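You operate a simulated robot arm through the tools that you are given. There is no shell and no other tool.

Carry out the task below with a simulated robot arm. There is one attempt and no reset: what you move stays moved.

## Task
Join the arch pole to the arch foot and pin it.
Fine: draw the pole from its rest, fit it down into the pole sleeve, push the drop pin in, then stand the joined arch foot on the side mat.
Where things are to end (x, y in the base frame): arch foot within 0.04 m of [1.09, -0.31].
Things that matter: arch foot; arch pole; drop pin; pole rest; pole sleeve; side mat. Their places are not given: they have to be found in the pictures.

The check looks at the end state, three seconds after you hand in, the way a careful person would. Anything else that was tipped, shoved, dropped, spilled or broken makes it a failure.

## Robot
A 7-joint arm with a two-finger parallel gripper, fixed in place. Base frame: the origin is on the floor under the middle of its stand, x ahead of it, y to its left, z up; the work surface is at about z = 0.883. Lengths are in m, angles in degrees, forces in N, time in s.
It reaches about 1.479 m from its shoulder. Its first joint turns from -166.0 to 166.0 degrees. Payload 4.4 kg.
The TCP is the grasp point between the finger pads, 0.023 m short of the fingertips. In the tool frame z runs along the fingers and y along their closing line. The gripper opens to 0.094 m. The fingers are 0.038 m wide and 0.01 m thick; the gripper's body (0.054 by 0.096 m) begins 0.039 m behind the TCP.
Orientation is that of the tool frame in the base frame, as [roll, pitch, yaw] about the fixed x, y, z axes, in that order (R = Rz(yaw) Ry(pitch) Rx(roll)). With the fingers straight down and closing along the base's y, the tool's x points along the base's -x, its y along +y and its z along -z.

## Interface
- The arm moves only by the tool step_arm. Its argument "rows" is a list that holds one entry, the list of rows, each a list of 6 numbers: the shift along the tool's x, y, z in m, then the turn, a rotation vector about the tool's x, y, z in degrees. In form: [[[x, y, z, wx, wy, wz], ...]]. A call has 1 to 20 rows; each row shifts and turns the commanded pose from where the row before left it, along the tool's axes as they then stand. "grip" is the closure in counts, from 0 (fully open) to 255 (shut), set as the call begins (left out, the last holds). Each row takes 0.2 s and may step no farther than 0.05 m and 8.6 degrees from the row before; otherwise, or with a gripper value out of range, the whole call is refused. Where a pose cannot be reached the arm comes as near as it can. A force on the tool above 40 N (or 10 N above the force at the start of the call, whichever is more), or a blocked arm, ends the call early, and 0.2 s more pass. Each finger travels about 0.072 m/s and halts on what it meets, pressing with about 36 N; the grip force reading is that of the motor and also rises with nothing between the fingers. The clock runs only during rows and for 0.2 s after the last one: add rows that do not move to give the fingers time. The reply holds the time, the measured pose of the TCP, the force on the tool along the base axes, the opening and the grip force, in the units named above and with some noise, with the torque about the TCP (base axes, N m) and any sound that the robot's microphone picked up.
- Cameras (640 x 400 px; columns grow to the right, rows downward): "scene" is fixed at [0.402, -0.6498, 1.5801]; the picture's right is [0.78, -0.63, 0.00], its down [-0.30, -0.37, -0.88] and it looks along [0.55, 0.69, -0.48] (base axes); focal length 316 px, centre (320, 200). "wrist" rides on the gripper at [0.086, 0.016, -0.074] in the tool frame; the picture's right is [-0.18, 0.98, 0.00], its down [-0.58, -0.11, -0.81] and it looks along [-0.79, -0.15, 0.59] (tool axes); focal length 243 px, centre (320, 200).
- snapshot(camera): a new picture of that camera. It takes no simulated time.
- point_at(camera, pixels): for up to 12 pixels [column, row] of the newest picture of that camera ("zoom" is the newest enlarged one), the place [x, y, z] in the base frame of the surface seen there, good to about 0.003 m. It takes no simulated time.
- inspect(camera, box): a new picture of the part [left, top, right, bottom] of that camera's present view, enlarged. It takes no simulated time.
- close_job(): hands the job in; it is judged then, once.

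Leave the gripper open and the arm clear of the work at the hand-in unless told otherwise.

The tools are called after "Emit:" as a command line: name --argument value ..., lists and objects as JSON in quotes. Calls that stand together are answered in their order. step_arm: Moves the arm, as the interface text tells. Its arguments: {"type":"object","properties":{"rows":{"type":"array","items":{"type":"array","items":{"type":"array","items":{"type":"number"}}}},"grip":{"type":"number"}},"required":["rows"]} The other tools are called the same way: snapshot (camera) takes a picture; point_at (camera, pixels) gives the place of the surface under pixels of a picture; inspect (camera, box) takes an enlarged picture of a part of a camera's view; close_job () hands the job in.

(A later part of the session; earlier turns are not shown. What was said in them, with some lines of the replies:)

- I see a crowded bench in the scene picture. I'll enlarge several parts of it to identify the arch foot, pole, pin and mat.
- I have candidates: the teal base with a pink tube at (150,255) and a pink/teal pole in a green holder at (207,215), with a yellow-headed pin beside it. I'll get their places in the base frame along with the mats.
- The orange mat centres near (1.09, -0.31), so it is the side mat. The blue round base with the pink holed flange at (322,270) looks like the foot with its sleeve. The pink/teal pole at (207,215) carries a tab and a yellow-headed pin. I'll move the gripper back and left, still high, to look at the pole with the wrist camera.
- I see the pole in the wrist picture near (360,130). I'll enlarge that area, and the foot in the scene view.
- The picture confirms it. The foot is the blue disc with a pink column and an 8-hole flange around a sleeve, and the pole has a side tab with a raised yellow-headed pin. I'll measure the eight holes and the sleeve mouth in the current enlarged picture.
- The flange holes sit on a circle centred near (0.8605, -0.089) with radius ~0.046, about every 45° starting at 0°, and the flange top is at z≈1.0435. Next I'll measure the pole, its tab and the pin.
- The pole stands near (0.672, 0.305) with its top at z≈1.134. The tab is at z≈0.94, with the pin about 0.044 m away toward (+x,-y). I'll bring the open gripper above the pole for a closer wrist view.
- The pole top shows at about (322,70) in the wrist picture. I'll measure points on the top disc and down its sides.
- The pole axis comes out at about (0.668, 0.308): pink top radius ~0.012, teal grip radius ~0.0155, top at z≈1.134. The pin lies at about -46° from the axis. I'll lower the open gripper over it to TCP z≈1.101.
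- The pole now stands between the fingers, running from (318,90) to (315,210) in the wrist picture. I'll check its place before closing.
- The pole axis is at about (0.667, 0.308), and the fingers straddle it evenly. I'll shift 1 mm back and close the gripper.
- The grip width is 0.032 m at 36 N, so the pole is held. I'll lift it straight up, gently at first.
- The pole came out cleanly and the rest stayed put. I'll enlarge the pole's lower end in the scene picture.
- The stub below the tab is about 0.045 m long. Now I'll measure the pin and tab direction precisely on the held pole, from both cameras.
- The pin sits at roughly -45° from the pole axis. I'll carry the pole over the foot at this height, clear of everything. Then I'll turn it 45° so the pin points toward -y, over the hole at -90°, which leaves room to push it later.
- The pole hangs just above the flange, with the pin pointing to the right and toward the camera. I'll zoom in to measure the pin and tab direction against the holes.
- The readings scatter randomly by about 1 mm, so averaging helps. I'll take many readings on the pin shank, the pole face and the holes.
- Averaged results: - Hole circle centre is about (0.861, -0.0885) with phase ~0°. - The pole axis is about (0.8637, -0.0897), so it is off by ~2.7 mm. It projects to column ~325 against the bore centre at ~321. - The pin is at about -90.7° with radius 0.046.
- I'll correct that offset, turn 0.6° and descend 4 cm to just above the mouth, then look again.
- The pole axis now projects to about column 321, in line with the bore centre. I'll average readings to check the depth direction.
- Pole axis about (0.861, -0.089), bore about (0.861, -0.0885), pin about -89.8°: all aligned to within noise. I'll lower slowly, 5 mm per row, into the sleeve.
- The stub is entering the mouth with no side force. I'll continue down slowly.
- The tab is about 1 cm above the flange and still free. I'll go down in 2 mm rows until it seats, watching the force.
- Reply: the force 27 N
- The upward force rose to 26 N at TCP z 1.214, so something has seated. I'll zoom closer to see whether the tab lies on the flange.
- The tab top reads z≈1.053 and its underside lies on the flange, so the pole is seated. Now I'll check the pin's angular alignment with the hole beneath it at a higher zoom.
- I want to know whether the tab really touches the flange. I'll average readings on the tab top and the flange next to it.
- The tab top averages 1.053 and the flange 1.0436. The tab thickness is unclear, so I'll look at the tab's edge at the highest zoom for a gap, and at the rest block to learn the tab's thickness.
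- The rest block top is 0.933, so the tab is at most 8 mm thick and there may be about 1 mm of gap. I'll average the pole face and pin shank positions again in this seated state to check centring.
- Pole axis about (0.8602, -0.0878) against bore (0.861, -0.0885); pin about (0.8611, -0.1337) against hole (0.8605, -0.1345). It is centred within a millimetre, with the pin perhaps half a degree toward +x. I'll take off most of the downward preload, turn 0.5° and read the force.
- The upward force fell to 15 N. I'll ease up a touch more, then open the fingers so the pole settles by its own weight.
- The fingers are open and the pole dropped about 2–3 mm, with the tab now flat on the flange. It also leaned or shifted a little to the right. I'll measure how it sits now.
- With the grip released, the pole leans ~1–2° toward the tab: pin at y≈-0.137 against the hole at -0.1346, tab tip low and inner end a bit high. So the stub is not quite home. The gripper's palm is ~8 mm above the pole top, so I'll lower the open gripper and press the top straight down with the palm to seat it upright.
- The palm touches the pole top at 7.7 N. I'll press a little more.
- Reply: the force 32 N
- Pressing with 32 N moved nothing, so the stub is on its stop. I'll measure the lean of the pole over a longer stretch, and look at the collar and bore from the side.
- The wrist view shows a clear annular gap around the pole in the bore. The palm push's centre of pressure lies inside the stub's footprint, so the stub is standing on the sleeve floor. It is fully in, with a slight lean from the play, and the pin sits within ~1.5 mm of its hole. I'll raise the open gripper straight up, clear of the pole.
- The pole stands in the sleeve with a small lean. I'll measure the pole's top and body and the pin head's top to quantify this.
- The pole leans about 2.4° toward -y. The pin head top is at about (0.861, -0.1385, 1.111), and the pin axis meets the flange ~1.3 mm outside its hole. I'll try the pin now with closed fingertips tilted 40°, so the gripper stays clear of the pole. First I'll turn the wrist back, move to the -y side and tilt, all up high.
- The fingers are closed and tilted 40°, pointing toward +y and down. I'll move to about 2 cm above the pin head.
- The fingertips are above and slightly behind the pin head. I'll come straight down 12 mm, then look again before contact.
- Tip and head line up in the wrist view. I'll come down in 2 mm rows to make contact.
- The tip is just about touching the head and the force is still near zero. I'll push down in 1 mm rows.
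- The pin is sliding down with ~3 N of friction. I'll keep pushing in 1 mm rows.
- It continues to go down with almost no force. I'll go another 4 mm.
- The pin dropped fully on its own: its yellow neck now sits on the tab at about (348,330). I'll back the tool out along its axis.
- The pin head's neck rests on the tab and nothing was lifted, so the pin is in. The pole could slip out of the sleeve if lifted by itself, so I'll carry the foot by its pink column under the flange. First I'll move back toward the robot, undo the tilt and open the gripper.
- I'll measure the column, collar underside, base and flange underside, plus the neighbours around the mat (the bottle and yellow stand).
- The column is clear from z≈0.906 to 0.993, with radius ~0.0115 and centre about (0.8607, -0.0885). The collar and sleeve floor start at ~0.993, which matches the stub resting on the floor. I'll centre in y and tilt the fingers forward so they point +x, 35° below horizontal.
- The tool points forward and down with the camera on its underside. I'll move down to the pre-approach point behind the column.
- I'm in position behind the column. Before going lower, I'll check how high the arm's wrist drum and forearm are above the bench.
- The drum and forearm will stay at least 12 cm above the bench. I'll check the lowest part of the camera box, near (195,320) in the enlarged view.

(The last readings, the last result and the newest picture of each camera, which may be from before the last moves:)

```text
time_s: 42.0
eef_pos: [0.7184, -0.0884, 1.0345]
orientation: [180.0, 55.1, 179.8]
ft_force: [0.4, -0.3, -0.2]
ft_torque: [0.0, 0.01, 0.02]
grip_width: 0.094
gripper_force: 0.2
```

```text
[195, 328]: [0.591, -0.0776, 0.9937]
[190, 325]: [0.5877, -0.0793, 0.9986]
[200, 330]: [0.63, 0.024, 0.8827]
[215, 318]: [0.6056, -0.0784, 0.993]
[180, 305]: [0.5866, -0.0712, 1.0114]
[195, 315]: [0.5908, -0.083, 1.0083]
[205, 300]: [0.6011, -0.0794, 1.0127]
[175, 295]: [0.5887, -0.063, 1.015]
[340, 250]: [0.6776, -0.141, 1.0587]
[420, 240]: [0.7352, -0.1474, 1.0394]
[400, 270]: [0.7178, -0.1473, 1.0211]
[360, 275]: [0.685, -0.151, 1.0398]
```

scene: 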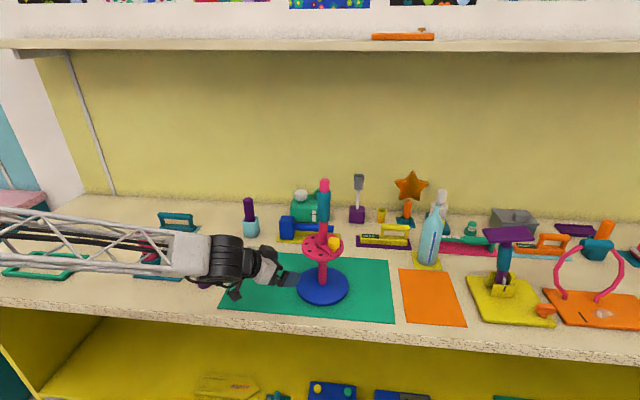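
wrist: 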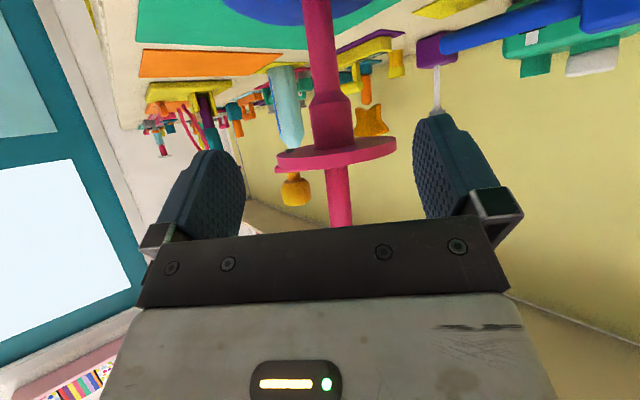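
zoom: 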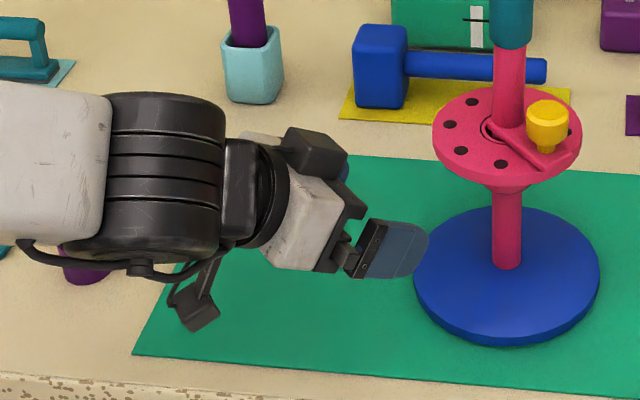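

The camera box ends up ~1.6 cm above the bench at the grasp pose, which is fine. I'll advance 10 cm along the finger direction, then check.

Emit:
step_arm --rows '[[[0, 0, 0.025, 0, 0, 0], [0, 0, 0.025, 0, 0, 0], [0, 0, 0.025, 0, 0, 0], [0, 0, 0.025, 0, 0, 0], [0, 0, 0, 0, 0, 0]]]'

Emit:
inspect --camera "scene" --box '[230, 220, 360, 320]'

Emit:
snapshot --camera "wrist"

```text
time_s: 43.0
eef_pos: [0.7954, -0.0891, 0.9886]
orientation: [-179.8, 55.4, -179.9]
ft_force: [-19.2, 0.9, 13.9]
ft_torque: [0.01, -0.91, 0.03]
grip_width: 0.0939
gripper_force: 0.1
stopped in row 4: the force on the tool passed its limit at 83 N (the readings are from after the stop); the commanded pose is now the measured one
```

```text
4.00 times, centred on (295, 270) of scene
```

zoom: 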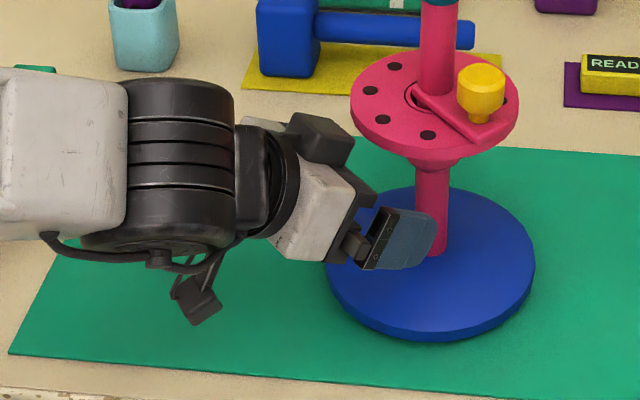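

```text
taken
```

wrist: 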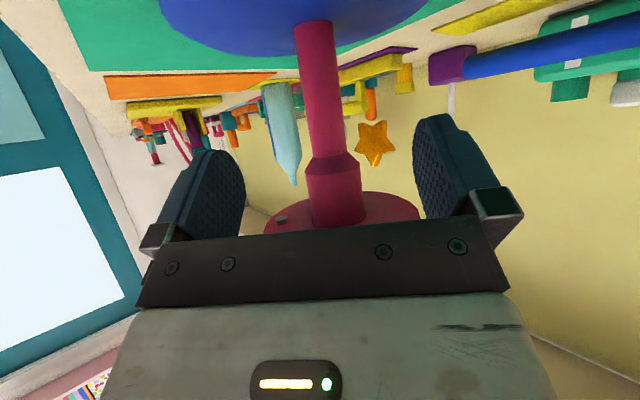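

The tool hit something: 83 N peak, with the force directly back along the tool and a torque that puts the contact on its upper side. Most likely the dark box on top of the gripper met the flange rim. I'll back off along the same line right away.

Emit:
step_arm --rows '[[[0, 0, -0.02, 0, 0, 0], [0, 0, -0.03, 0, 0, 0], [0, 0, 0, 0, 0, 0]]]'

Emit:
snapshot --camera "scene"

Emit:
inspect --camera "scene" --box '[230, 160, 360, 320]'

Emit:
inspect --camera "scene" --box '[298, 225, 346, 260]'

```text
time_s: 43.8
eef_pos: [0.7544, -0.0887, 1.0143]
orientation: [-179.9, 55.2, 180.0]
ft_force: [0.5, 0.4, 0.1]
ft_torque: [0.02, -0.01, 0.02]
grip_width: 0.0941
gripper_force: 0.1
```

```text
taken
```

scene: 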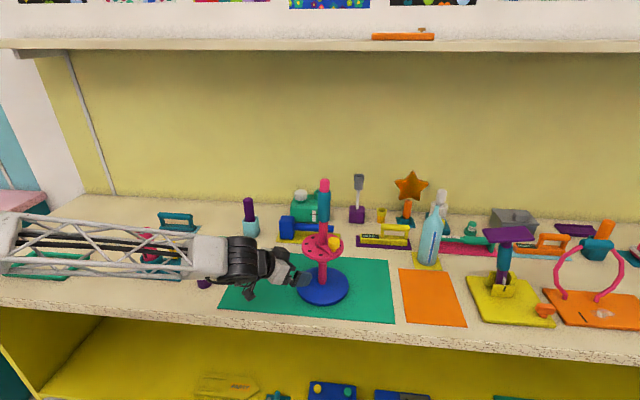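

```text
2.50 times, centred on (295, 240) of scene
```

zoom: 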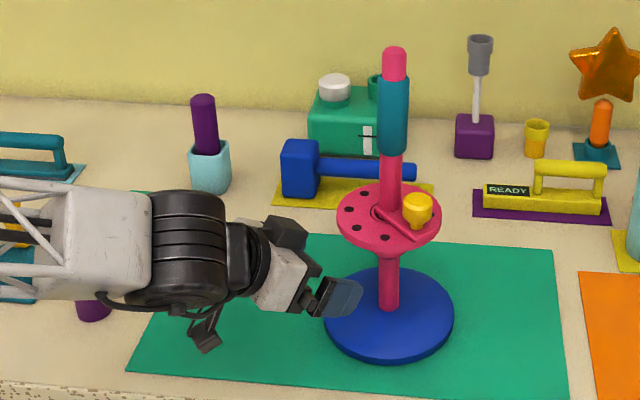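

```text
11.43 times, centred on (322, 242) of scene
```

zoom: 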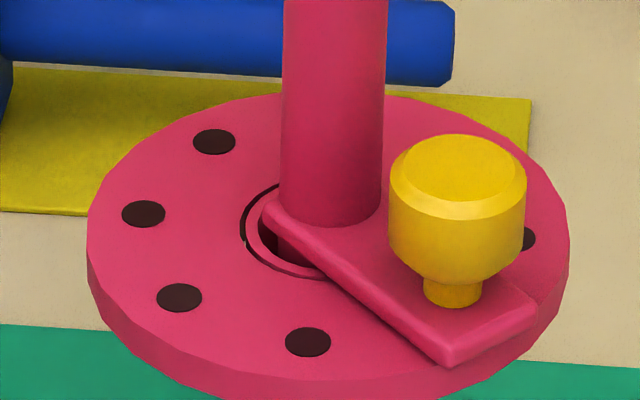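

The foot hardly moved (under 0.5 mm) and the pin is still in. I'll measure the black box on top of the gripper so I can plan around it.

Emit:
inspect --camera "scene" --box '[240, 240, 330, 310]'

Emit:
point_at --camera "zoom" --pixels '[[225, 90], [260, 60], [200, 70], [285, 95], [265, 115], [240, 110], [230, 60], [300, 150], [215, 80], [255, 95], [280, 75], [270, 90]]'

```text
5.71 times, centred on (285, 275) of scene
```

zoom: 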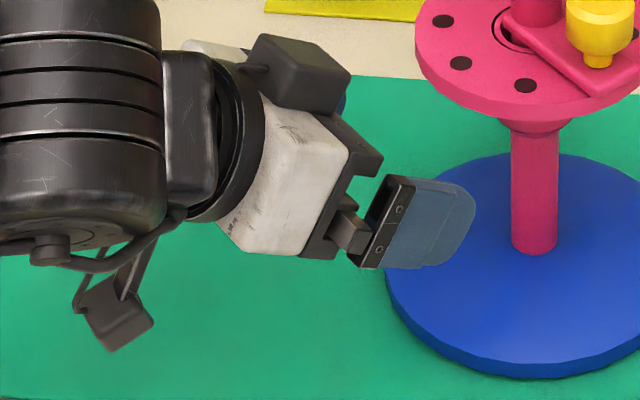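

```text
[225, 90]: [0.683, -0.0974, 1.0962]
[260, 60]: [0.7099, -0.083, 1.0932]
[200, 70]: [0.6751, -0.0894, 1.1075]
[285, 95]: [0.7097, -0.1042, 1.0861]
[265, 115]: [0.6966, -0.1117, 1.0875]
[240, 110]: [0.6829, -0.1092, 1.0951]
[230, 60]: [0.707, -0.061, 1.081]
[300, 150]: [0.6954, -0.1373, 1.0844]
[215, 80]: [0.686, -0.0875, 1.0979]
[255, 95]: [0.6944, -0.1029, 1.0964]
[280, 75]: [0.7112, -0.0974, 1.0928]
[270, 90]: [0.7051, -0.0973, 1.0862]
```

I'll measure the front end of that box near (345,80) and of the finger carrier near (370,150).

Emit:
point_at --camera "zoom" --pixels '[[340, 72], [345, 80], [335, 105], [300, 50], [320, 60], [310, 95], [290, 105], [375, 160], [365, 145], [345, 130], [330, 120], [262, 45]]'

Emit:
point_at --camera "zoom" --pixels '[[348, 78], [346, 85], [340, 100], [330, 112], [318, 115], [335, 85], [325, 95], [378, 157], [372, 165], [385, 180], [440, 185], [470, 200]]'

```text
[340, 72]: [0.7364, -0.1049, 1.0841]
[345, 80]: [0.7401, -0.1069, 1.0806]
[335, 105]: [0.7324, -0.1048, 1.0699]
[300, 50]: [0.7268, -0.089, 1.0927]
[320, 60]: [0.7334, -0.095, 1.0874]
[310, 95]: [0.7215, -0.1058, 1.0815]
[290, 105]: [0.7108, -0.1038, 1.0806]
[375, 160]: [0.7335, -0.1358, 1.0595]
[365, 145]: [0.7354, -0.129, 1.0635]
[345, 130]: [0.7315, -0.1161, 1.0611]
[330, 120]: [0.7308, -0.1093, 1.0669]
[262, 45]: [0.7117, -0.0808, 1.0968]
```

```text
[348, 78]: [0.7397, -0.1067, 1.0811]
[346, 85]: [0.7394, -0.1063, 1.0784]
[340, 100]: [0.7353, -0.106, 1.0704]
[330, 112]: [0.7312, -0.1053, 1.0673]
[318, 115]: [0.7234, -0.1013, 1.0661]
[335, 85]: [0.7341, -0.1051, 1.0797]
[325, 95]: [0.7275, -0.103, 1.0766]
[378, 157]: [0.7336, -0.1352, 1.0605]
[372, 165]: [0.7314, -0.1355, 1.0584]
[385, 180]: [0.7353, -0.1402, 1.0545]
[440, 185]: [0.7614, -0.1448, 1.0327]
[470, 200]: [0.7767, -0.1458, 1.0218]
```

The box on top of the gripper spans ~5 cm above the finger axis, so a tilted grasp under the flange won't fit, and a flatter one would put the camera into the bench. The foot is undisturbed. Instead I'll test whether the pinned joint carries the foot: grip the teal handle from above and lift only 2–3 mm while reading the force. First I'll retreat back and up, then return the tool to vertical.

Emit:
step_arm --rows '[[[0, 0, -0.04, 0, 0, 0], [0, 0, -0.04, 0, 0, 0], [-0.0355, 0, -0.0249, 0, 0, 0], [-0.0355, 0, -0.0249, 0, 0, 0], [-0.0355, 0, -0.0249, 0, 0, 0], [-0.0355, 0, -0.0249, 0, 0, 0], [-0.0355, 0, -0.0249, 0, 0, 0], [-0.0355, 0, -0.0249, 0, 0, 0], [0, 0, 0, 0, 7.857, 0], [0, 0, 0, 0, 7.857, 0], [0, 0, 0, 0, 7.857, 0], [0, 0, 0, 0, 7.857, 0], [0, 0, 0, 0, 7.857, 0], [0, 0, 0, 0, 7.857, 0], [0, 0, 0, 0, 7.858, 0], [0, 0, 0, 0, 0, 0]]]' --grip 0

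Emit:
snapshot --camera "scene"

Emit:
inspect --camera "scene" --box '[285, 165, 360, 310]'

```text
time_s: 47.2
eef_pos: [0.6866, -0.0885, 1.3208]
orientation: [-179.9, 0.3, 179.8]
ft_force: [-0.3, 0.2, -0.6]
ft_torque: [-0.02, 0.02, -0.02]
grip_width: 0.0939
gripper_force: 0.0
```

```text
taken
```

scene: 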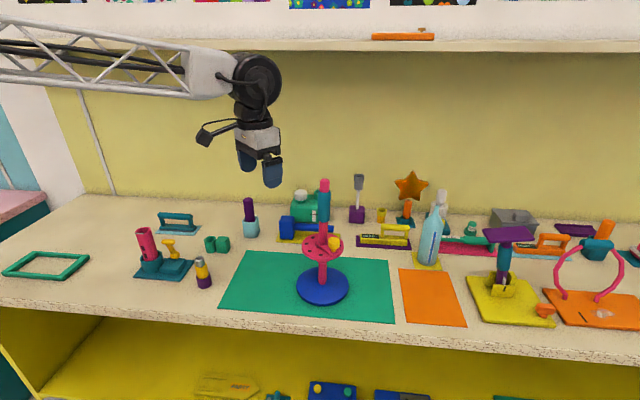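

```text
2.76 times, centred on (322, 238) of scene
```

zoom: 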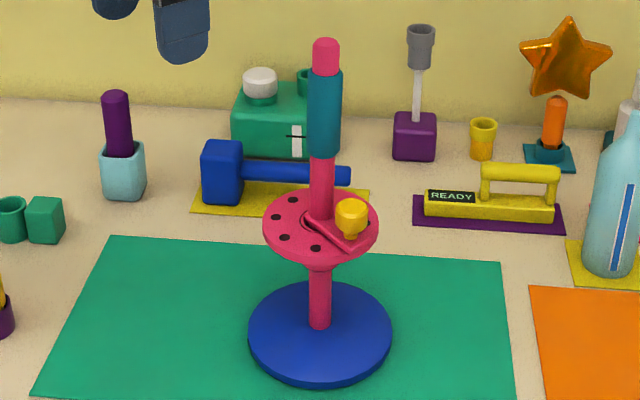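

The assembly stands undisturbed. I'll measure the pole's axis and lean again at higher zoom for a well-aligned grasp.

Emit:
inspect --camera "scene" --box '[304, 172, 344, 232]'

Emit:
point_at --camera "zoom" --pixels '[[325, 90], [325, 95], [325, 100], [325, 105], [325, 110], [325, 115], [323, 220], [323, 225], [323, 230], [323, 235], [323, 240], [323, 245]]'

Emit:
point_at --camera "zoom" --pixels '[[325, 92], [325, 97], [325, 102], [325, 107], [325, 112], [325, 117], [321, 330], [321, 340], [321, 350], [321, 360], [321, 370], [321, 345]]'

```text
6.67 times, centred on (324, 202) of scene
```

zoom: 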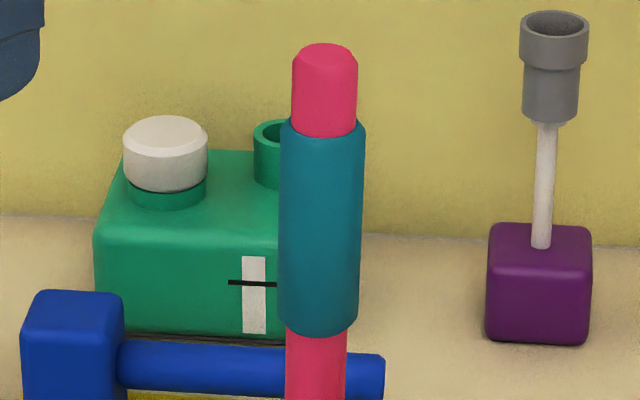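

```text
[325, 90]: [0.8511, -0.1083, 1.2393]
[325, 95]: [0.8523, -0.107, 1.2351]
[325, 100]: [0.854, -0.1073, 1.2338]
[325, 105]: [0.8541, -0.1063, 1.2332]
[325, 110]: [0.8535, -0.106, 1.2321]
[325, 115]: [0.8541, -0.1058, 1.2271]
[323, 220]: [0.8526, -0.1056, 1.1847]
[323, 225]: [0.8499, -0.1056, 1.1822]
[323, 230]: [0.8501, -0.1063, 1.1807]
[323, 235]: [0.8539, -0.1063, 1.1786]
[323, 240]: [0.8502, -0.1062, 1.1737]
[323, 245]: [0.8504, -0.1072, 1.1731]
```

```text
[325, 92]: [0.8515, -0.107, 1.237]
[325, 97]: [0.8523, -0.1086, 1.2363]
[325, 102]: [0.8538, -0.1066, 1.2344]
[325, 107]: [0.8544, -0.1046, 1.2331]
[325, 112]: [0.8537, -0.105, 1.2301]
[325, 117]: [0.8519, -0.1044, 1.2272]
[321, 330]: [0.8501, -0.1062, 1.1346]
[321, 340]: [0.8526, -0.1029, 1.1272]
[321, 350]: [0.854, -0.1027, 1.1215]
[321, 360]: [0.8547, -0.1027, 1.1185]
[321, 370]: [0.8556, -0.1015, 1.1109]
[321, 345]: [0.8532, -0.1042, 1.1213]
```

The lean is about 2.0° toward -y, and the pole axis at grasp height is about (0.861, -0.096). I'll go above the pole and turn the wrist 90° so the fingers close along x, across the lean. I'll also tilt the tool 2° to match the pole.

Emit:
step_arm --rows '[[[-0.0436, -0.0021, 0, 0, 0, 0], [-0.0436, -0.0021, 0, 0, 0, 0], [-0.0436, -0.0021, 0, 0, 0, 0], [-0.0436, -0.0021, 0, 0, 0, 0], [0, 0, 0, 0, 0, 7.5], [0, 0, 0, 0, 0, 7.5], [0, 0, 0, 0, 0, 7.5], [0, 0, 0, 0, 0, 7.5], [0, 0, 0, 0, 0, 7.5], [0, 0, 0, 0, 0, 7.5], [0, 0, 0, 0, 0, 7.5], [0, 0, 0, 0, 0, 7.5], [0, 0, 0, 0, 0, 7.5], [0, 0, 0, 0, 0, 7.5], [0, 0, 0, 0, 0, 7.5], [0, 0, 0, 0, 0, 7.5], [0, 0, 0, 0, 2, 0], [0, 0, 0, 0, 0, 0]]]' --grip 0

Emit:
snapshot --camera "scene"

Emit:
snapshot --camera "wrist"

```text
time_s: 51.0
eef_pos: [0.8611, -0.0972, 1.3216]
orientation: [179.7, -1.9, 89.7]
ft_force: [-0.8, -0.6, -0.4]
ft_torque: [0.02, 0.0, 0.0]
grip_width: 0.094
gripper_force: 0.0
```

```text
taken
```

scene: 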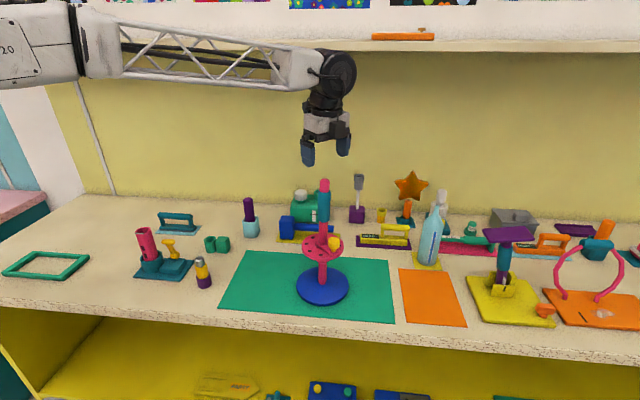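

```text
taken
```

wrist: 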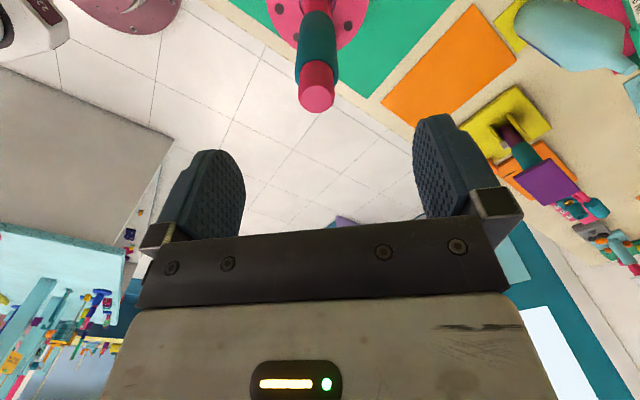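

The fingers straddle the pole along x. I'll lower along the tool axis to TCP z≈1.214, just under the palm's contact height.

Emit:
step_arm --rows '[[[-0.0022, 0, 0.03, 0, 0, 0], [0, 0, 0.03, 0, 0, 0], [0, 0, 0.03, 0, 0, 0], [0, 0, 0.0175, 0, 0, 0], [0, 0, 0, 0, 0, 0]]]'

Emit:
snapshot --camera "wrist"

Emit:
inspect --camera "scene" --box '[290, 160, 355, 260]'

```text
time_s: 52.2
eef_pos: [0.862, -0.0948, 1.2134]
orientation: [179.7, -1.9, 89.8]
ft_force: [0.6, -0.4, 0.0]
ft_torque: [-0.02, 0.01, -0.01]
grip_width: 0.0938
gripper_force: 0.1
```

```text
taken
```

wrist: 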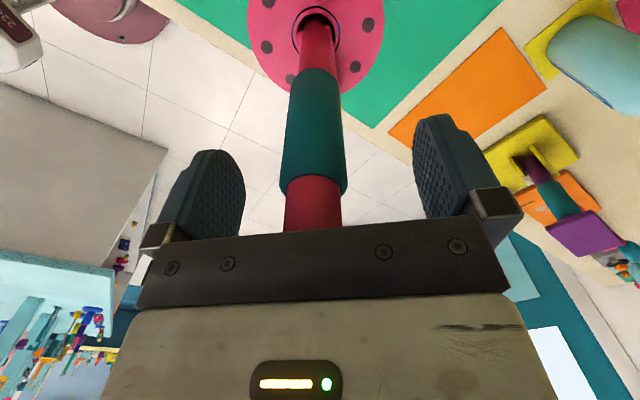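

```text
4.00 times, centred on (322, 210) of scene
```

zoom: 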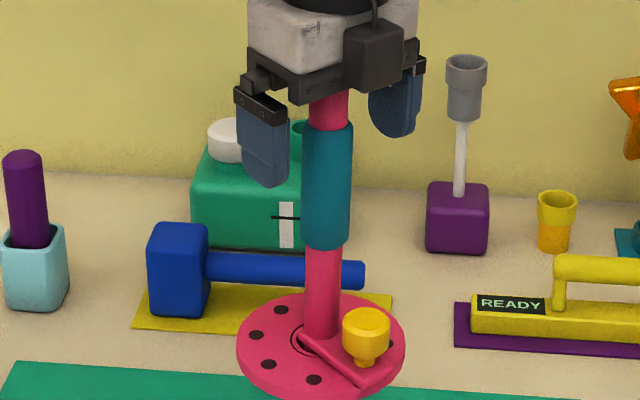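

In the wrist view the pole (centre col ~313) is a bit left of the finger centre (~320), so I'll shift about 2.5 mm toward -x before closing. That way the fingers won't push the assembly.

Emit:
step_arm --rows '[[[0, -0.0025, 0, 0, 0, 0], [0, 0, 0, 0, 0, 0]]]'

Emit:
snapshot --camera "wrist"

```text
time_s: 52.8
eef_pos: [0.8601, -0.0964, 1.2138]
orientation: [179.7, -2.0, 90.0]
ft_force: [0.4, -0.3, 0.3]
ft_torque: [0.0, -0.01, 0.0]
grip_width: 0.0941
gripper_force: 0.1
```

```text
taken
```

wrist: 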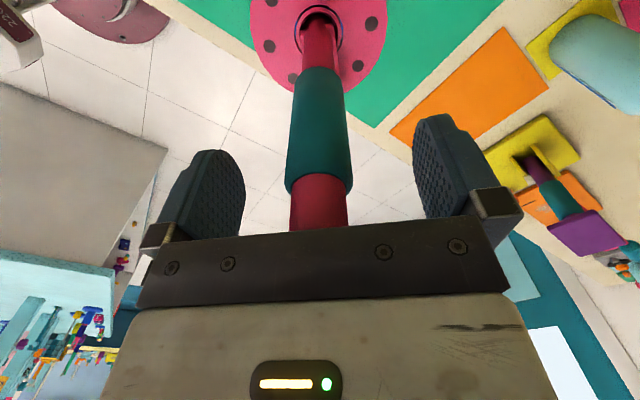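

The pole is now centred at col ~319. I'll close the fingers gently and read the forces.

Emit:
step_arm --rows '[[[0, 0, 0, 0, 0, 0], [0, 0, 0, 0, 0, 0], [0, 0, 0, 0, 0, 0], [0, 0, 0, 0, 0, 0], [0, 0, 0, 0, 0, 0]]]' --grip 255

Emit:
inspect --camera "scene" --box '[298, 225, 346, 260]'

```text
time_s: 54.0
eef_pos: [0.8588, -0.0954, 1.2152]
orientation: [179.7, -1.9, 90.0]
ft_force: [-4.6, -0.4, 1.1]
ft_torque: [-0.03, 0.63, 0.01]
grip_width: 0.0322
gripper_force: 35.9
```

```text
11.43 times, centred on (322, 242) of scene
```

zoom: 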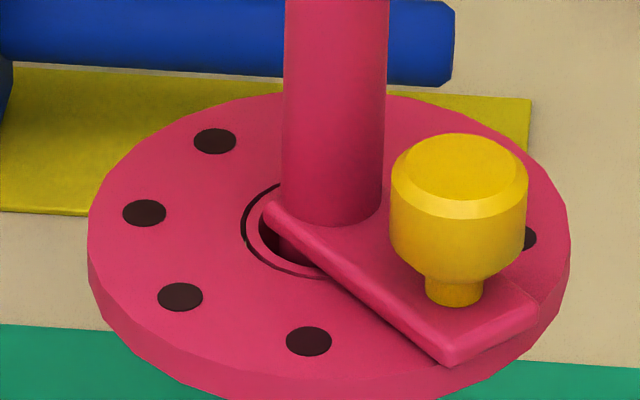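

The grip holds at 0.032 m. The assembly resists as one piece, with a slight side force of -4.6 N. Now the test: lift 3 mm in 1 mm rows and read the vertical force.

Emit:
step_arm --rows '[[[0, 0, -0.001, 0, 0, 0], [0, 0, -0.001, 0, 0, 0], [0, 0, -0.001, 0, 0, 0], [0, 0, 0, 0, 0, 0]]]'

Emit:
inspect --camera "scene" --box '[298, 225, 346, 260]'

Emit:
inspect --camera "scene" --box '[290, 260, 355, 310]'

```text
time_s: 55.0
eef_pos: [0.859, -0.0963, 1.2156]
orientation: [179.7, -1.8, 89.9]
ft_force: [-0.9, 0.5, -14.8]
ft_torque: [-0.07, -0.01, 0.0]
grip_width: 0.0323
gripper_force: 36.3
```

```text
11.43 times, centred on (322, 242) of scene
```

zoom: 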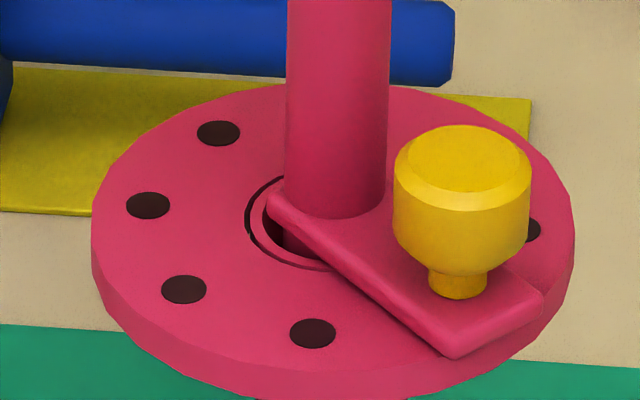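

```text
8.00 times, centred on (322, 285) of scene
```

zoom: 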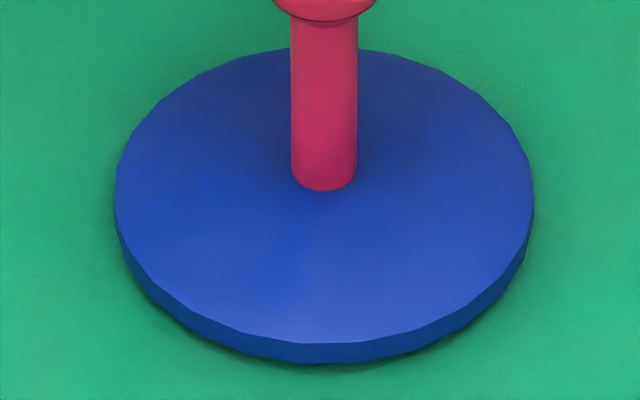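

The flange rose with the pole by about 2 mm and the force reads -14.8 N, so the pinned joint carries the whole foot at ~1.5 kg. I'll lift 4 cm slowly.

Emit:
step_arm --rows '[[[0.0002, 0, -0.005, 0, 0, 0], [0.0003, 0, -0.007, 0, 0, 0], [0.0003, 0, -0.01, 0, 0, 0], [0.0003, 0, -0.01, 0, 0, 0], [0.0003, 0, -0.01, 0, 0, 0], [0, 0, 0, 0, 0, 0]]]'

Emit:
snapshot --camera "scene"

Emit:
inspect --camera "scene" --box '[280, 150, 365, 310]'

```text
time_s: 56.4
eef_pos: [0.8596, -0.0959, 1.2593]
orientation: [179.8, -1.9, 89.9]
ft_force: [0.4, -0.1, -14.2]
ft_torque: [-0.03, -0.07, 0.02]
grip_width: 0.032
gripper_force: 35.8
```

```text
taken
```

scene: 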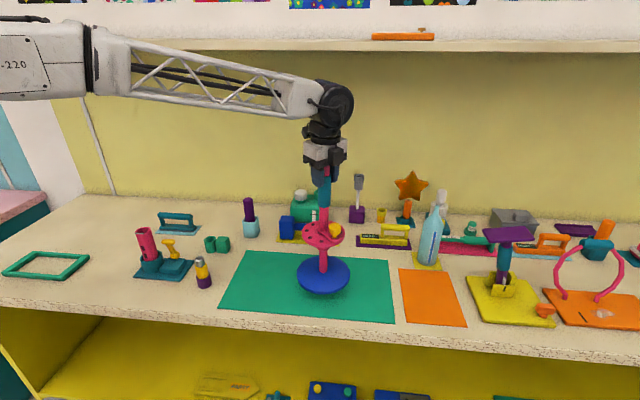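

```text
2.50 times, centred on (322, 230) of scene
```

zoom: 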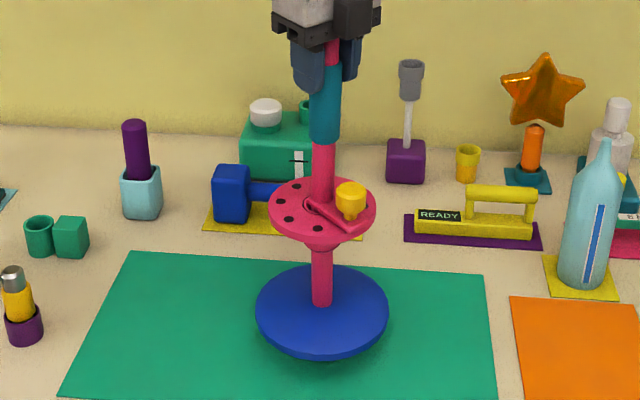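

It hangs level and steady at 14 N. I'll carry it to the side mat: (+0.229, -0.2215) at constant height, starting and ending gently.

Emit:
step_arm --rows '[[[-0.0079, 0.0082, -0.0003, 0, 0, 0], [-0.0079, 0.0082, -0.0003, 0, 0, 0], [-0.0158, 0.01636, -0.00055, 0, 0, 0], [-0.0158, 0.01636, -0.00055, 0, 0, 0], [-0.0158, 0.01636, -0.00055, 0, 0, 0], [-0.0158, 0.01636, -0.00055, 0, 0, 0], [-0.0158, 0.01636, -0.00055, 0, 0, 0], [-0.0158, 0.01636, -0.00055, 0, 0, 0], [-0.0158, 0.01636, -0.00055, 0, 0, 0], [-0.0158, 0.01636, -0.00055, 0, 0, 0], [-0.0158, 0.01636, -0.00055, 0, 0, 0], [-0.0158, 0.01636, -0.00055, 0, 0, 0], [-0.0158, 0.01636, -0.00055, 0, 0, 0], [-0.0158, 0.01636, -0.00055, 0, 0, 0], [-0.0079, 0.0082, -0.0003, 0, 0, 0], [-0.0079, 0.0082, -0.0003, 0, 0, 0], [0, 0, 0, 0, 0, 0]]]'

Emit:
snapshot --camera "scene"

Emit:
inspect --camera "scene" --box '[380, 150, 500, 340]'

```text
time_s: 60.0
eef_pos: [1.0884, -0.3189, 1.2598]
orientation: [179.7, -1.9, 89.9]
ft_force: [0.2, 0.0, -16.1]
ft_torque: [-0.07, 0.16, 0.01]
grip_width: 0.0324
gripper_force: 36.2
```

```text
taken
```

scene: 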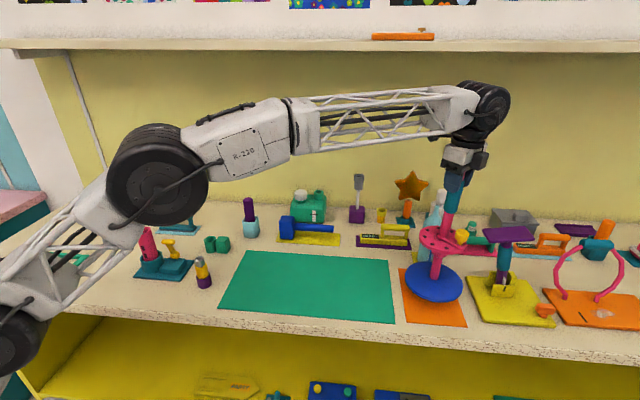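

```text
2.11 times, centred on (440, 245) of scene
```

zoom: 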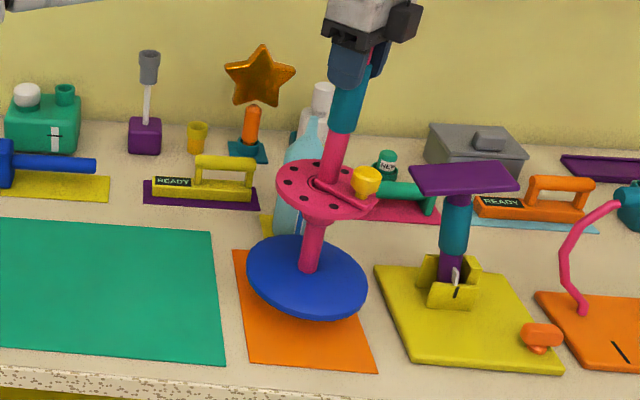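

The assembly hangs over the orange mat. I'll measure the base disc's rim for its centre and levelness before lowering.

Emit:
inspect --camera "scene" --box '[395, 220, 475, 310]'

Emit:
point_at --camera "zoom" --pixels '[[225, 250], [230, 270], [260, 300], [300, 320], [340, 335], [380, 335], [410, 320], [425, 300], [420, 275], [300, 220], [250, 225], [380, 240]]'

Emit:
point_at --camera "zoom" --pixels '[[320, 240], [320, 245], [316, 250], [318, 235], [322, 230], [324, 225], [270, 80], [360, 130], [300, 110], [330, 60], [260, 60], [310, 45]]'

```text
4.44 times, centred on (435, 265) of scene
```

zoom: 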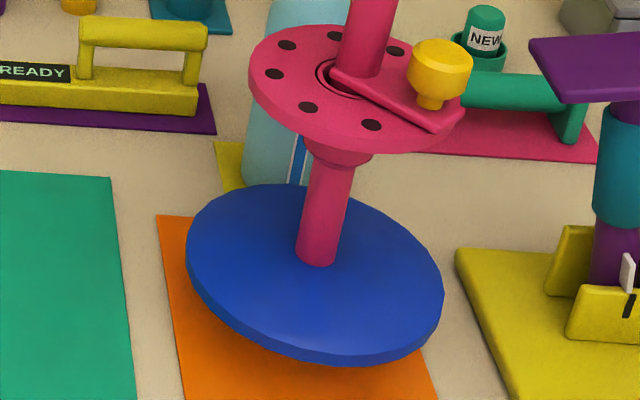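

```text
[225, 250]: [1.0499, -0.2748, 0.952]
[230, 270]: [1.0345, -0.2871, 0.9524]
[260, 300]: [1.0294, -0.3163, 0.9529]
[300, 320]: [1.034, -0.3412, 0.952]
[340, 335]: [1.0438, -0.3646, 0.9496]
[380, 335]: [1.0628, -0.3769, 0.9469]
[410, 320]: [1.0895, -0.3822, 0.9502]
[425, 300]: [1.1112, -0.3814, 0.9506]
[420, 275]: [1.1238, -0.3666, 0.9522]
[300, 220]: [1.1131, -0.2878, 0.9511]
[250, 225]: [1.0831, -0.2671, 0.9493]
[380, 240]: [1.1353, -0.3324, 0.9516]
```

```text
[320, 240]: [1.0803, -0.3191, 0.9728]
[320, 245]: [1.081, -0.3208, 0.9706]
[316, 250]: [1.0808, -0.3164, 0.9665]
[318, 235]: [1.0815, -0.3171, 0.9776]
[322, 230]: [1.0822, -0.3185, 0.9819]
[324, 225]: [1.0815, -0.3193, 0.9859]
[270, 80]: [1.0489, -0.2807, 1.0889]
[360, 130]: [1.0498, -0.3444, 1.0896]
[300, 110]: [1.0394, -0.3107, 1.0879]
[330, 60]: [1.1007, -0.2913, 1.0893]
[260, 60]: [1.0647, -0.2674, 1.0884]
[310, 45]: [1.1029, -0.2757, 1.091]
```

The disc is level at z≈0.951 and its axis is at about (1.0915, -0.3135), right on target. I'll lower 4 cm gently.

Emit:
step_arm --rows '[[[-0.0003, 0, 0.008, 0, 0, 0], [-0.0003, 0, 0.01, 0, 0, 0], [-0.0003, 0, 0.01, 0, 0, 0], [-0.0003, 0, 0.007, 0, 0, 0], [-0.0001, 0, 0.005, 0, 0, 0], [0, 0, 0, 0, 0, 0]]]'

Emit:
inspect --camera "scene" --box '[395, 220, 475, 330]'

```text
time_s: 61.4
eef_pos: [1.088, -0.318, 1.2204]
orientation: [179.8, -1.9, 89.9]
ft_force: [0.6, 0.3, -15.1]
ft_torque: [-0.04, -0.11, -0.01]
grip_width: 0.0322
gripper_force: 36.0
```

```text
3.64 times, centred on (435, 275) of scene
```

zoom: 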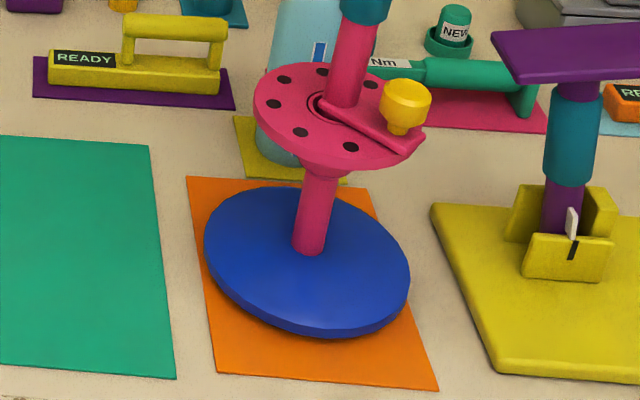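

The base is ~5 mm above the mat and fully over it. I'll lower in 1 mm rows until the weight comes off.

Emit:
step_arm --rows '[[[0, 0, 0.001, 0, 0, 0], [0, 0, 0.001, 0, 0, 0], [0, 0, 0.001, 0, 0, 0], [0, 0, 0.001, 0, 0, 0], [0, 0, 0, 0, 0, 0]]]'

```text
time_s: 62.6
eef_pos: [1.0877, -0.3181, 1.2168]
orientation: [179.7, -1.8, 90.0]
ft_force: [1.6, -0.8, -15.1]
ft_torque: [-0.04, -0.1, 0.01]
grip_width: 0.0321
gripper_force: 36.2
```

It is still hanging with its full weight. I'll keep going in 1 mm rows.

Emit:
step_arm --rows '[[[0, 0, 0.001, 0, 0, 0], [0, 0, 0.001, 0, 0, 0], [0, 0, 0, 0, 0, 0]]]'

```text
time_s: 63.4
eef_pos: [1.0877, -0.318, 1.2144]
orientation: [179.7, -1.9, 89.9]
ft_force: [0.4, -0.7, -12.6]
ft_torque: [-0.05, 0.1, 0.04]
grip_width: 0.0322
gripper_force: 35.5
```

The weight is starting to transfer (12.6 N). I'll continue.

Emit:
step_arm --rows '[[[0, 0, 0.001, 0, 0, 0], [0, 0, 0.0005, 0, 0, 0], [0, 0, 0, 0, 0, 0]]]'

```text
time_s: 64.2
eef_pos: [1.0883, -0.3188, 1.2149]
orientation: [179.6, -1.9, 89.9]
ft_force: [0.6, -2.3, 1.6]
ft_torque: [0.01, 0.32, 0.02]
grip_width: 0.032
gripper_force: 35.7
```

The vertical force is now about +1.6 N, so the foot stands on the mat. I'll check the picture before releasing.

Emit:
inspect --camera "scene" --box '[395, 220, 475, 330]'

Emit:
point_at --camera "zoom" --pixels '[[220, 240], [225, 270], [260, 300], [300, 310], [340, 325], [380, 315], [400, 290], [400, 265], [340, 220], [290, 210], [250, 215], [320, 270]]'

```text
3.64 times, centred on (435, 275) of scene
```

zoom: 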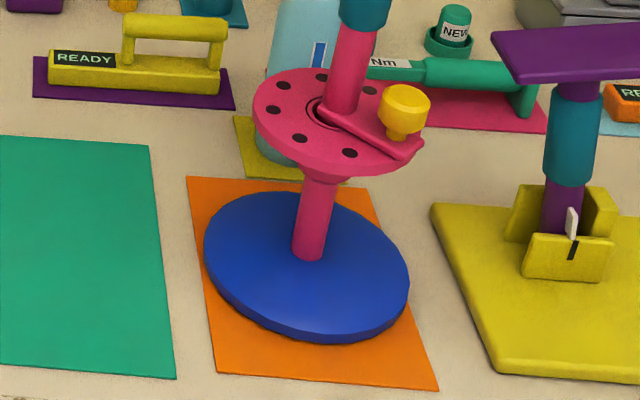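

```text
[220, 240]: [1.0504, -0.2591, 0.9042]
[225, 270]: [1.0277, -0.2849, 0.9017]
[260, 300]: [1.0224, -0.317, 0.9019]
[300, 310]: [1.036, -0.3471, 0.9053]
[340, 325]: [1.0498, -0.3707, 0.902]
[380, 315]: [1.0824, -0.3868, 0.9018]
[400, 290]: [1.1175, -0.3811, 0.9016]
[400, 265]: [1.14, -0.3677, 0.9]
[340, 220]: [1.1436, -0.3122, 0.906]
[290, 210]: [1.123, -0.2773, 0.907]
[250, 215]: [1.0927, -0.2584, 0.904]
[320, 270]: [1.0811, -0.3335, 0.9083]
```

The disc is level at z≈0.904 on the mat. I'll open the fingers and let everything settle.

Emit:
step_arm --rows '[[[0, 0, 0, 0, 0, 0], [0, 0, 0, 0, 0, 0], [0, 0, 0, 0, 0, 0], [0, 0, 0, 0, 0, 0], [0, 0, 0, 0, 0, 0]]]' --grip 0

Emit:
snapshot --camera "wrist"

Emit:
inspect --camera "scene" --box '[395, 150, 495, 330]'

```text
time_s: 65.4
eef_pos: [1.0888, -0.3181, 1.2129]
orientation: [179.7, -1.9, 90.0]
ft_force: [0.1, 0.0, -0.4]
ft_torque: [0.01, 0.01, 0.02]
grip_width: 0.0939
gripper_force: 0.0
```

```text
taken
```

wrist: 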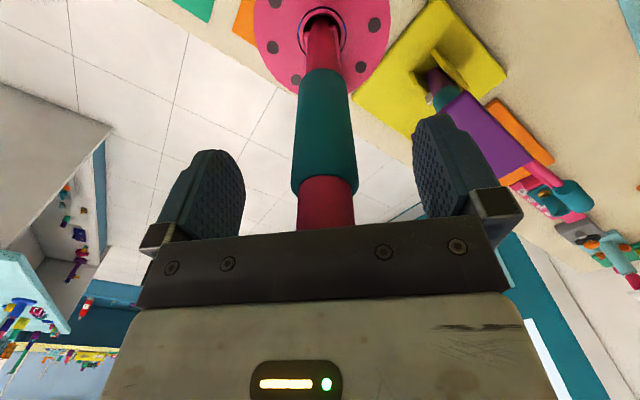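

```text
2.22 times, centred on (445, 240) of scene
```

zoom: 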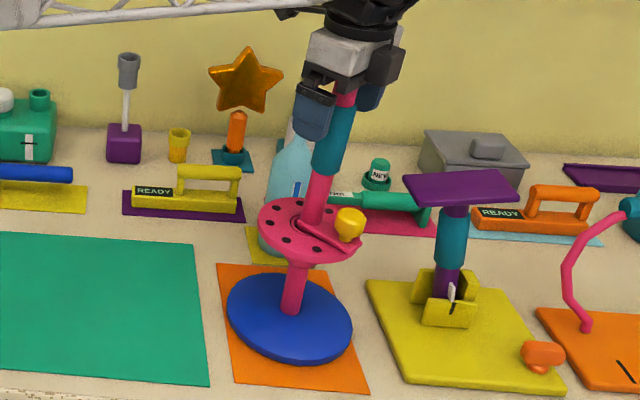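

Released with no force. I'll raise the open gripper straight up, clear of the pole, and then back toward the robot.

Emit:
step_arm --rows '[[[0, 0, -0.01, 0, 0, 0], [0, 0, -0.02, 0, 0, 0], [0, 0, -0.03, 0, 0, 0], [0, 0, -0.03, 0, 0, 0], [0, 0, -0.03, 0, 0, 0], [0, 0, -0.02, 0, 0, 0], [0, 0, 0, 0, 0, 0]]]' --grip 0

Emit:
snapshot --camera "scene"

Emit:
snapshot --camera "wrist"

```text
time_s: 67.0
eef_pos: [1.0869, -0.3232, 1.3521]
orientation: [179.7, -1.9, 89.9]
ft_force: [0.0, 0.1, -0.4]
ft_torque: [-0.02, 0.0, -0.01]
grip_width: 0.0943
gripper_force: 0.0
```

```text
taken
```

scene: 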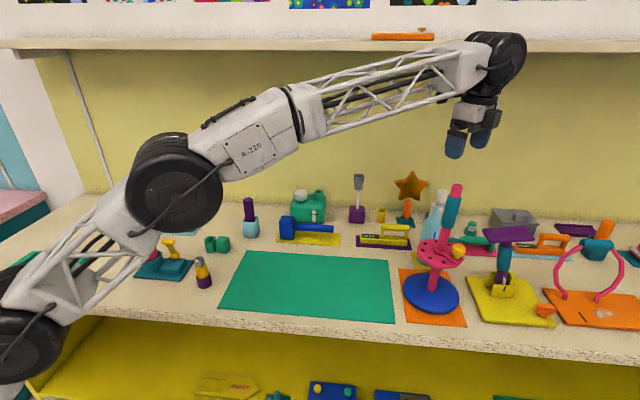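

```text
taken
```

wrist: 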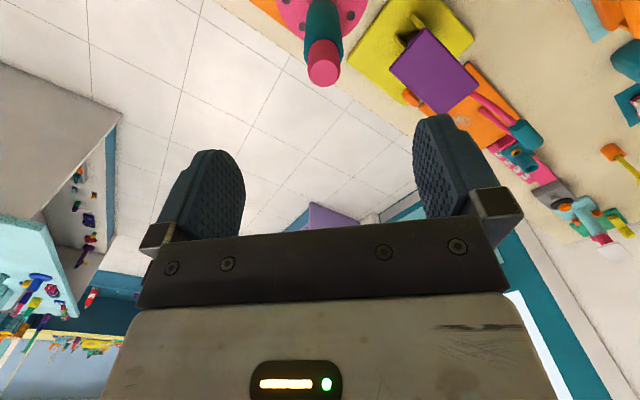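

The gripper is well above the pole. I'll move back toward the middle, up and away from the work, then do a final inspection.

Emit:
step_arm --rows '[[[0.0202, -0.034, -0.0063, 0, 0, 0], [0.0202, -0.034, -0.0063, 0, 0, 0], [0.0202, -0.034, -0.0063, 0, 0, 0], [0.0202, -0.034, -0.0063, 0, 0, 0], [0.0202, -0.034, -0.0063, 0, 0, 0], [0.0202, -0.034, -0.0063, 0, 0, 0], [0.0202, -0.034, -0.0063, 0, 0, 0], [0.0202, -0.034, -0.0063, 0, 0, 0], [0.0202, -0.034, -0.0063, 0, 0, 0], [0.0202, -0.034, -0.0063, 0, 0, 0], [0, 0, 0, 0, 0, 0]]]' --grip 0

Emit:
snapshot --camera "scene"

Emit:
inspect --camera "scene" --box '[395, 175, 475, 330]'

Emit:
inspect --camera "scene" --box '[410, 225, 475, 280]'

```text
time_s: 69.4
eef_pos: [0.7454, -0.1206, 1.4202]
orientation: [179.7, -1.9, 89.8]
ft_force: [0.9, 0.5, 0.7]
ft_torque: [0.01, 0.02, 0.01]
grip_width: 0.0941
gripper_force: 0.0
```

```text
taken
```

scene: 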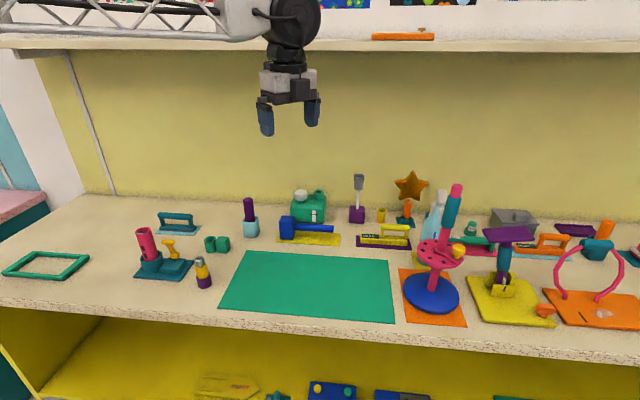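

```text
2.58 times, centred on (435, 252) of scene
```

zoom: 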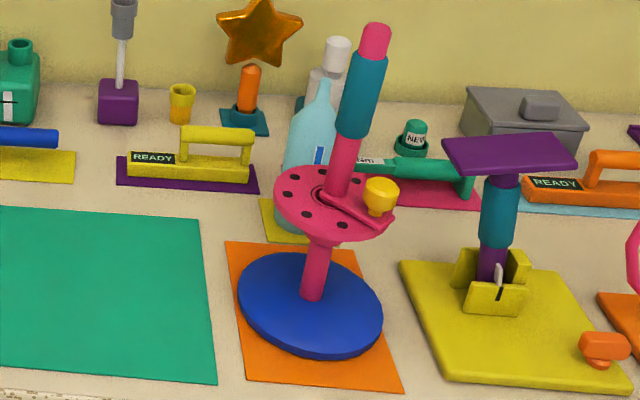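

```text
7.27 times, centred on (442, 252) of scene
```

zoom: 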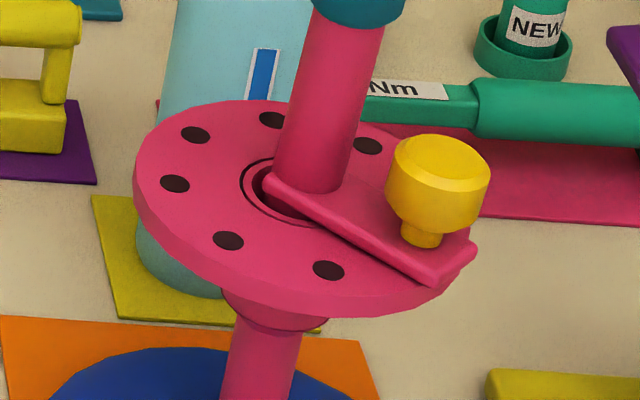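

Everything looks right: foot on the orange mat, pole in the sleeve, pin head down on the tab, other items unmoved. I'll verify the final position with readings on the column and disc.

Emit:
inspect --camera "scene" --box '[395, 250, 475, 330]'

Emit:
point_at --camera "zoom" --pixels '[[303, 90], [303, 100], [302, 110], [302, 120], [301, 130], [301, 140], [190, 170], [250, 230], [330, 260], [400, 220], [400, 170], [260, 100]]'

Emit:
point_at --camera "scene" --pixels '[[456, 190], [452, 210], [446, 235], [458, 250], [428, 240], [217, 240], [203, 277], [505, 232], [440, 262], [250, 232], [411, 185], [300, 228]]'

```text
5.00 times, centred on (435, 290) of scene
```

zoom: 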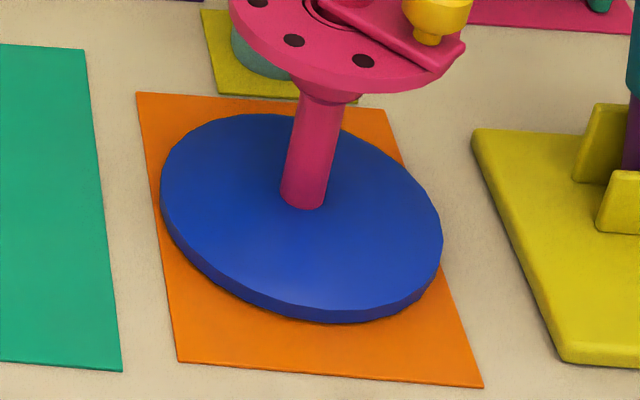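

```text
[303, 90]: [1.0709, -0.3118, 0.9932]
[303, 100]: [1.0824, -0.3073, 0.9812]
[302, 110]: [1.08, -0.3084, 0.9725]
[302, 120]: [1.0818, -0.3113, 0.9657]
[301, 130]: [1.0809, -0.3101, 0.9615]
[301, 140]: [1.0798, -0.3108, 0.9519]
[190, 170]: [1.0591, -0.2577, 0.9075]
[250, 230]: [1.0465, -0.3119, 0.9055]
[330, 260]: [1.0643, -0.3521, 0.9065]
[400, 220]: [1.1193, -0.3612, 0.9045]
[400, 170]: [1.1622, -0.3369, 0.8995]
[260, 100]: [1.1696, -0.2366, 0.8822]
```

```text
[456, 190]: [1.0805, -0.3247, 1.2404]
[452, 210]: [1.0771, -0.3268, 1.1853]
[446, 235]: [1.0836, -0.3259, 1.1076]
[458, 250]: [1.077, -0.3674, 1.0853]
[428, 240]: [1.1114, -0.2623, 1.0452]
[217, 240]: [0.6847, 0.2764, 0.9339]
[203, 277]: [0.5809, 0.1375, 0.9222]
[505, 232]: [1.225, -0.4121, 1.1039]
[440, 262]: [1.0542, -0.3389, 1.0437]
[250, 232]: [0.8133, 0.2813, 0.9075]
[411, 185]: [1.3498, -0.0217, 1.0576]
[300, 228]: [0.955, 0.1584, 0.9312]
```

The foot's column axis is at about (1.091, -0.307), within a few millimetres of [1.09, -0.31]. The disc is flat on the mat, the pole is in the sleeve, the pin is fully down and nothing else moved. The gripper is open and clear, so I'm handing in.

Emit:
close_job

```text
The job is handed in.
```

The arch pole is joined and pinned, and the arch foot stands on the orange side mat. I handed the job in with the gripper open and the arm clear, and no verdict has come back yet.

- **Final position:** the foot's column axis is at about (1.091, -0.307), a few millimetres from the target [1.09, -0.31]. The base is flat on the mat.
- **Pole:** it is down in the sleeve but leans about 2° toward the pin side. The stub bottomed on the sleeve floor with the inner end of its tab still about 2 mm above the flange. Pressing it with about 32 N did not move it further.
- **Pin:** it slid down and then dropped fully on its own, with its head resting on the tab. The pinned joint carried the whole foot (about 1.5 kg) when I lifted it by the pole.
- **One bump:** while trying to grasp the column under the flange, the gripper hit something, most likely the flange rim, with an 83 N peak. The foot moved less than 0.5 mm, and I backed off and carried it by the pole instead.

I saw no other item on the bench tipped or moved.
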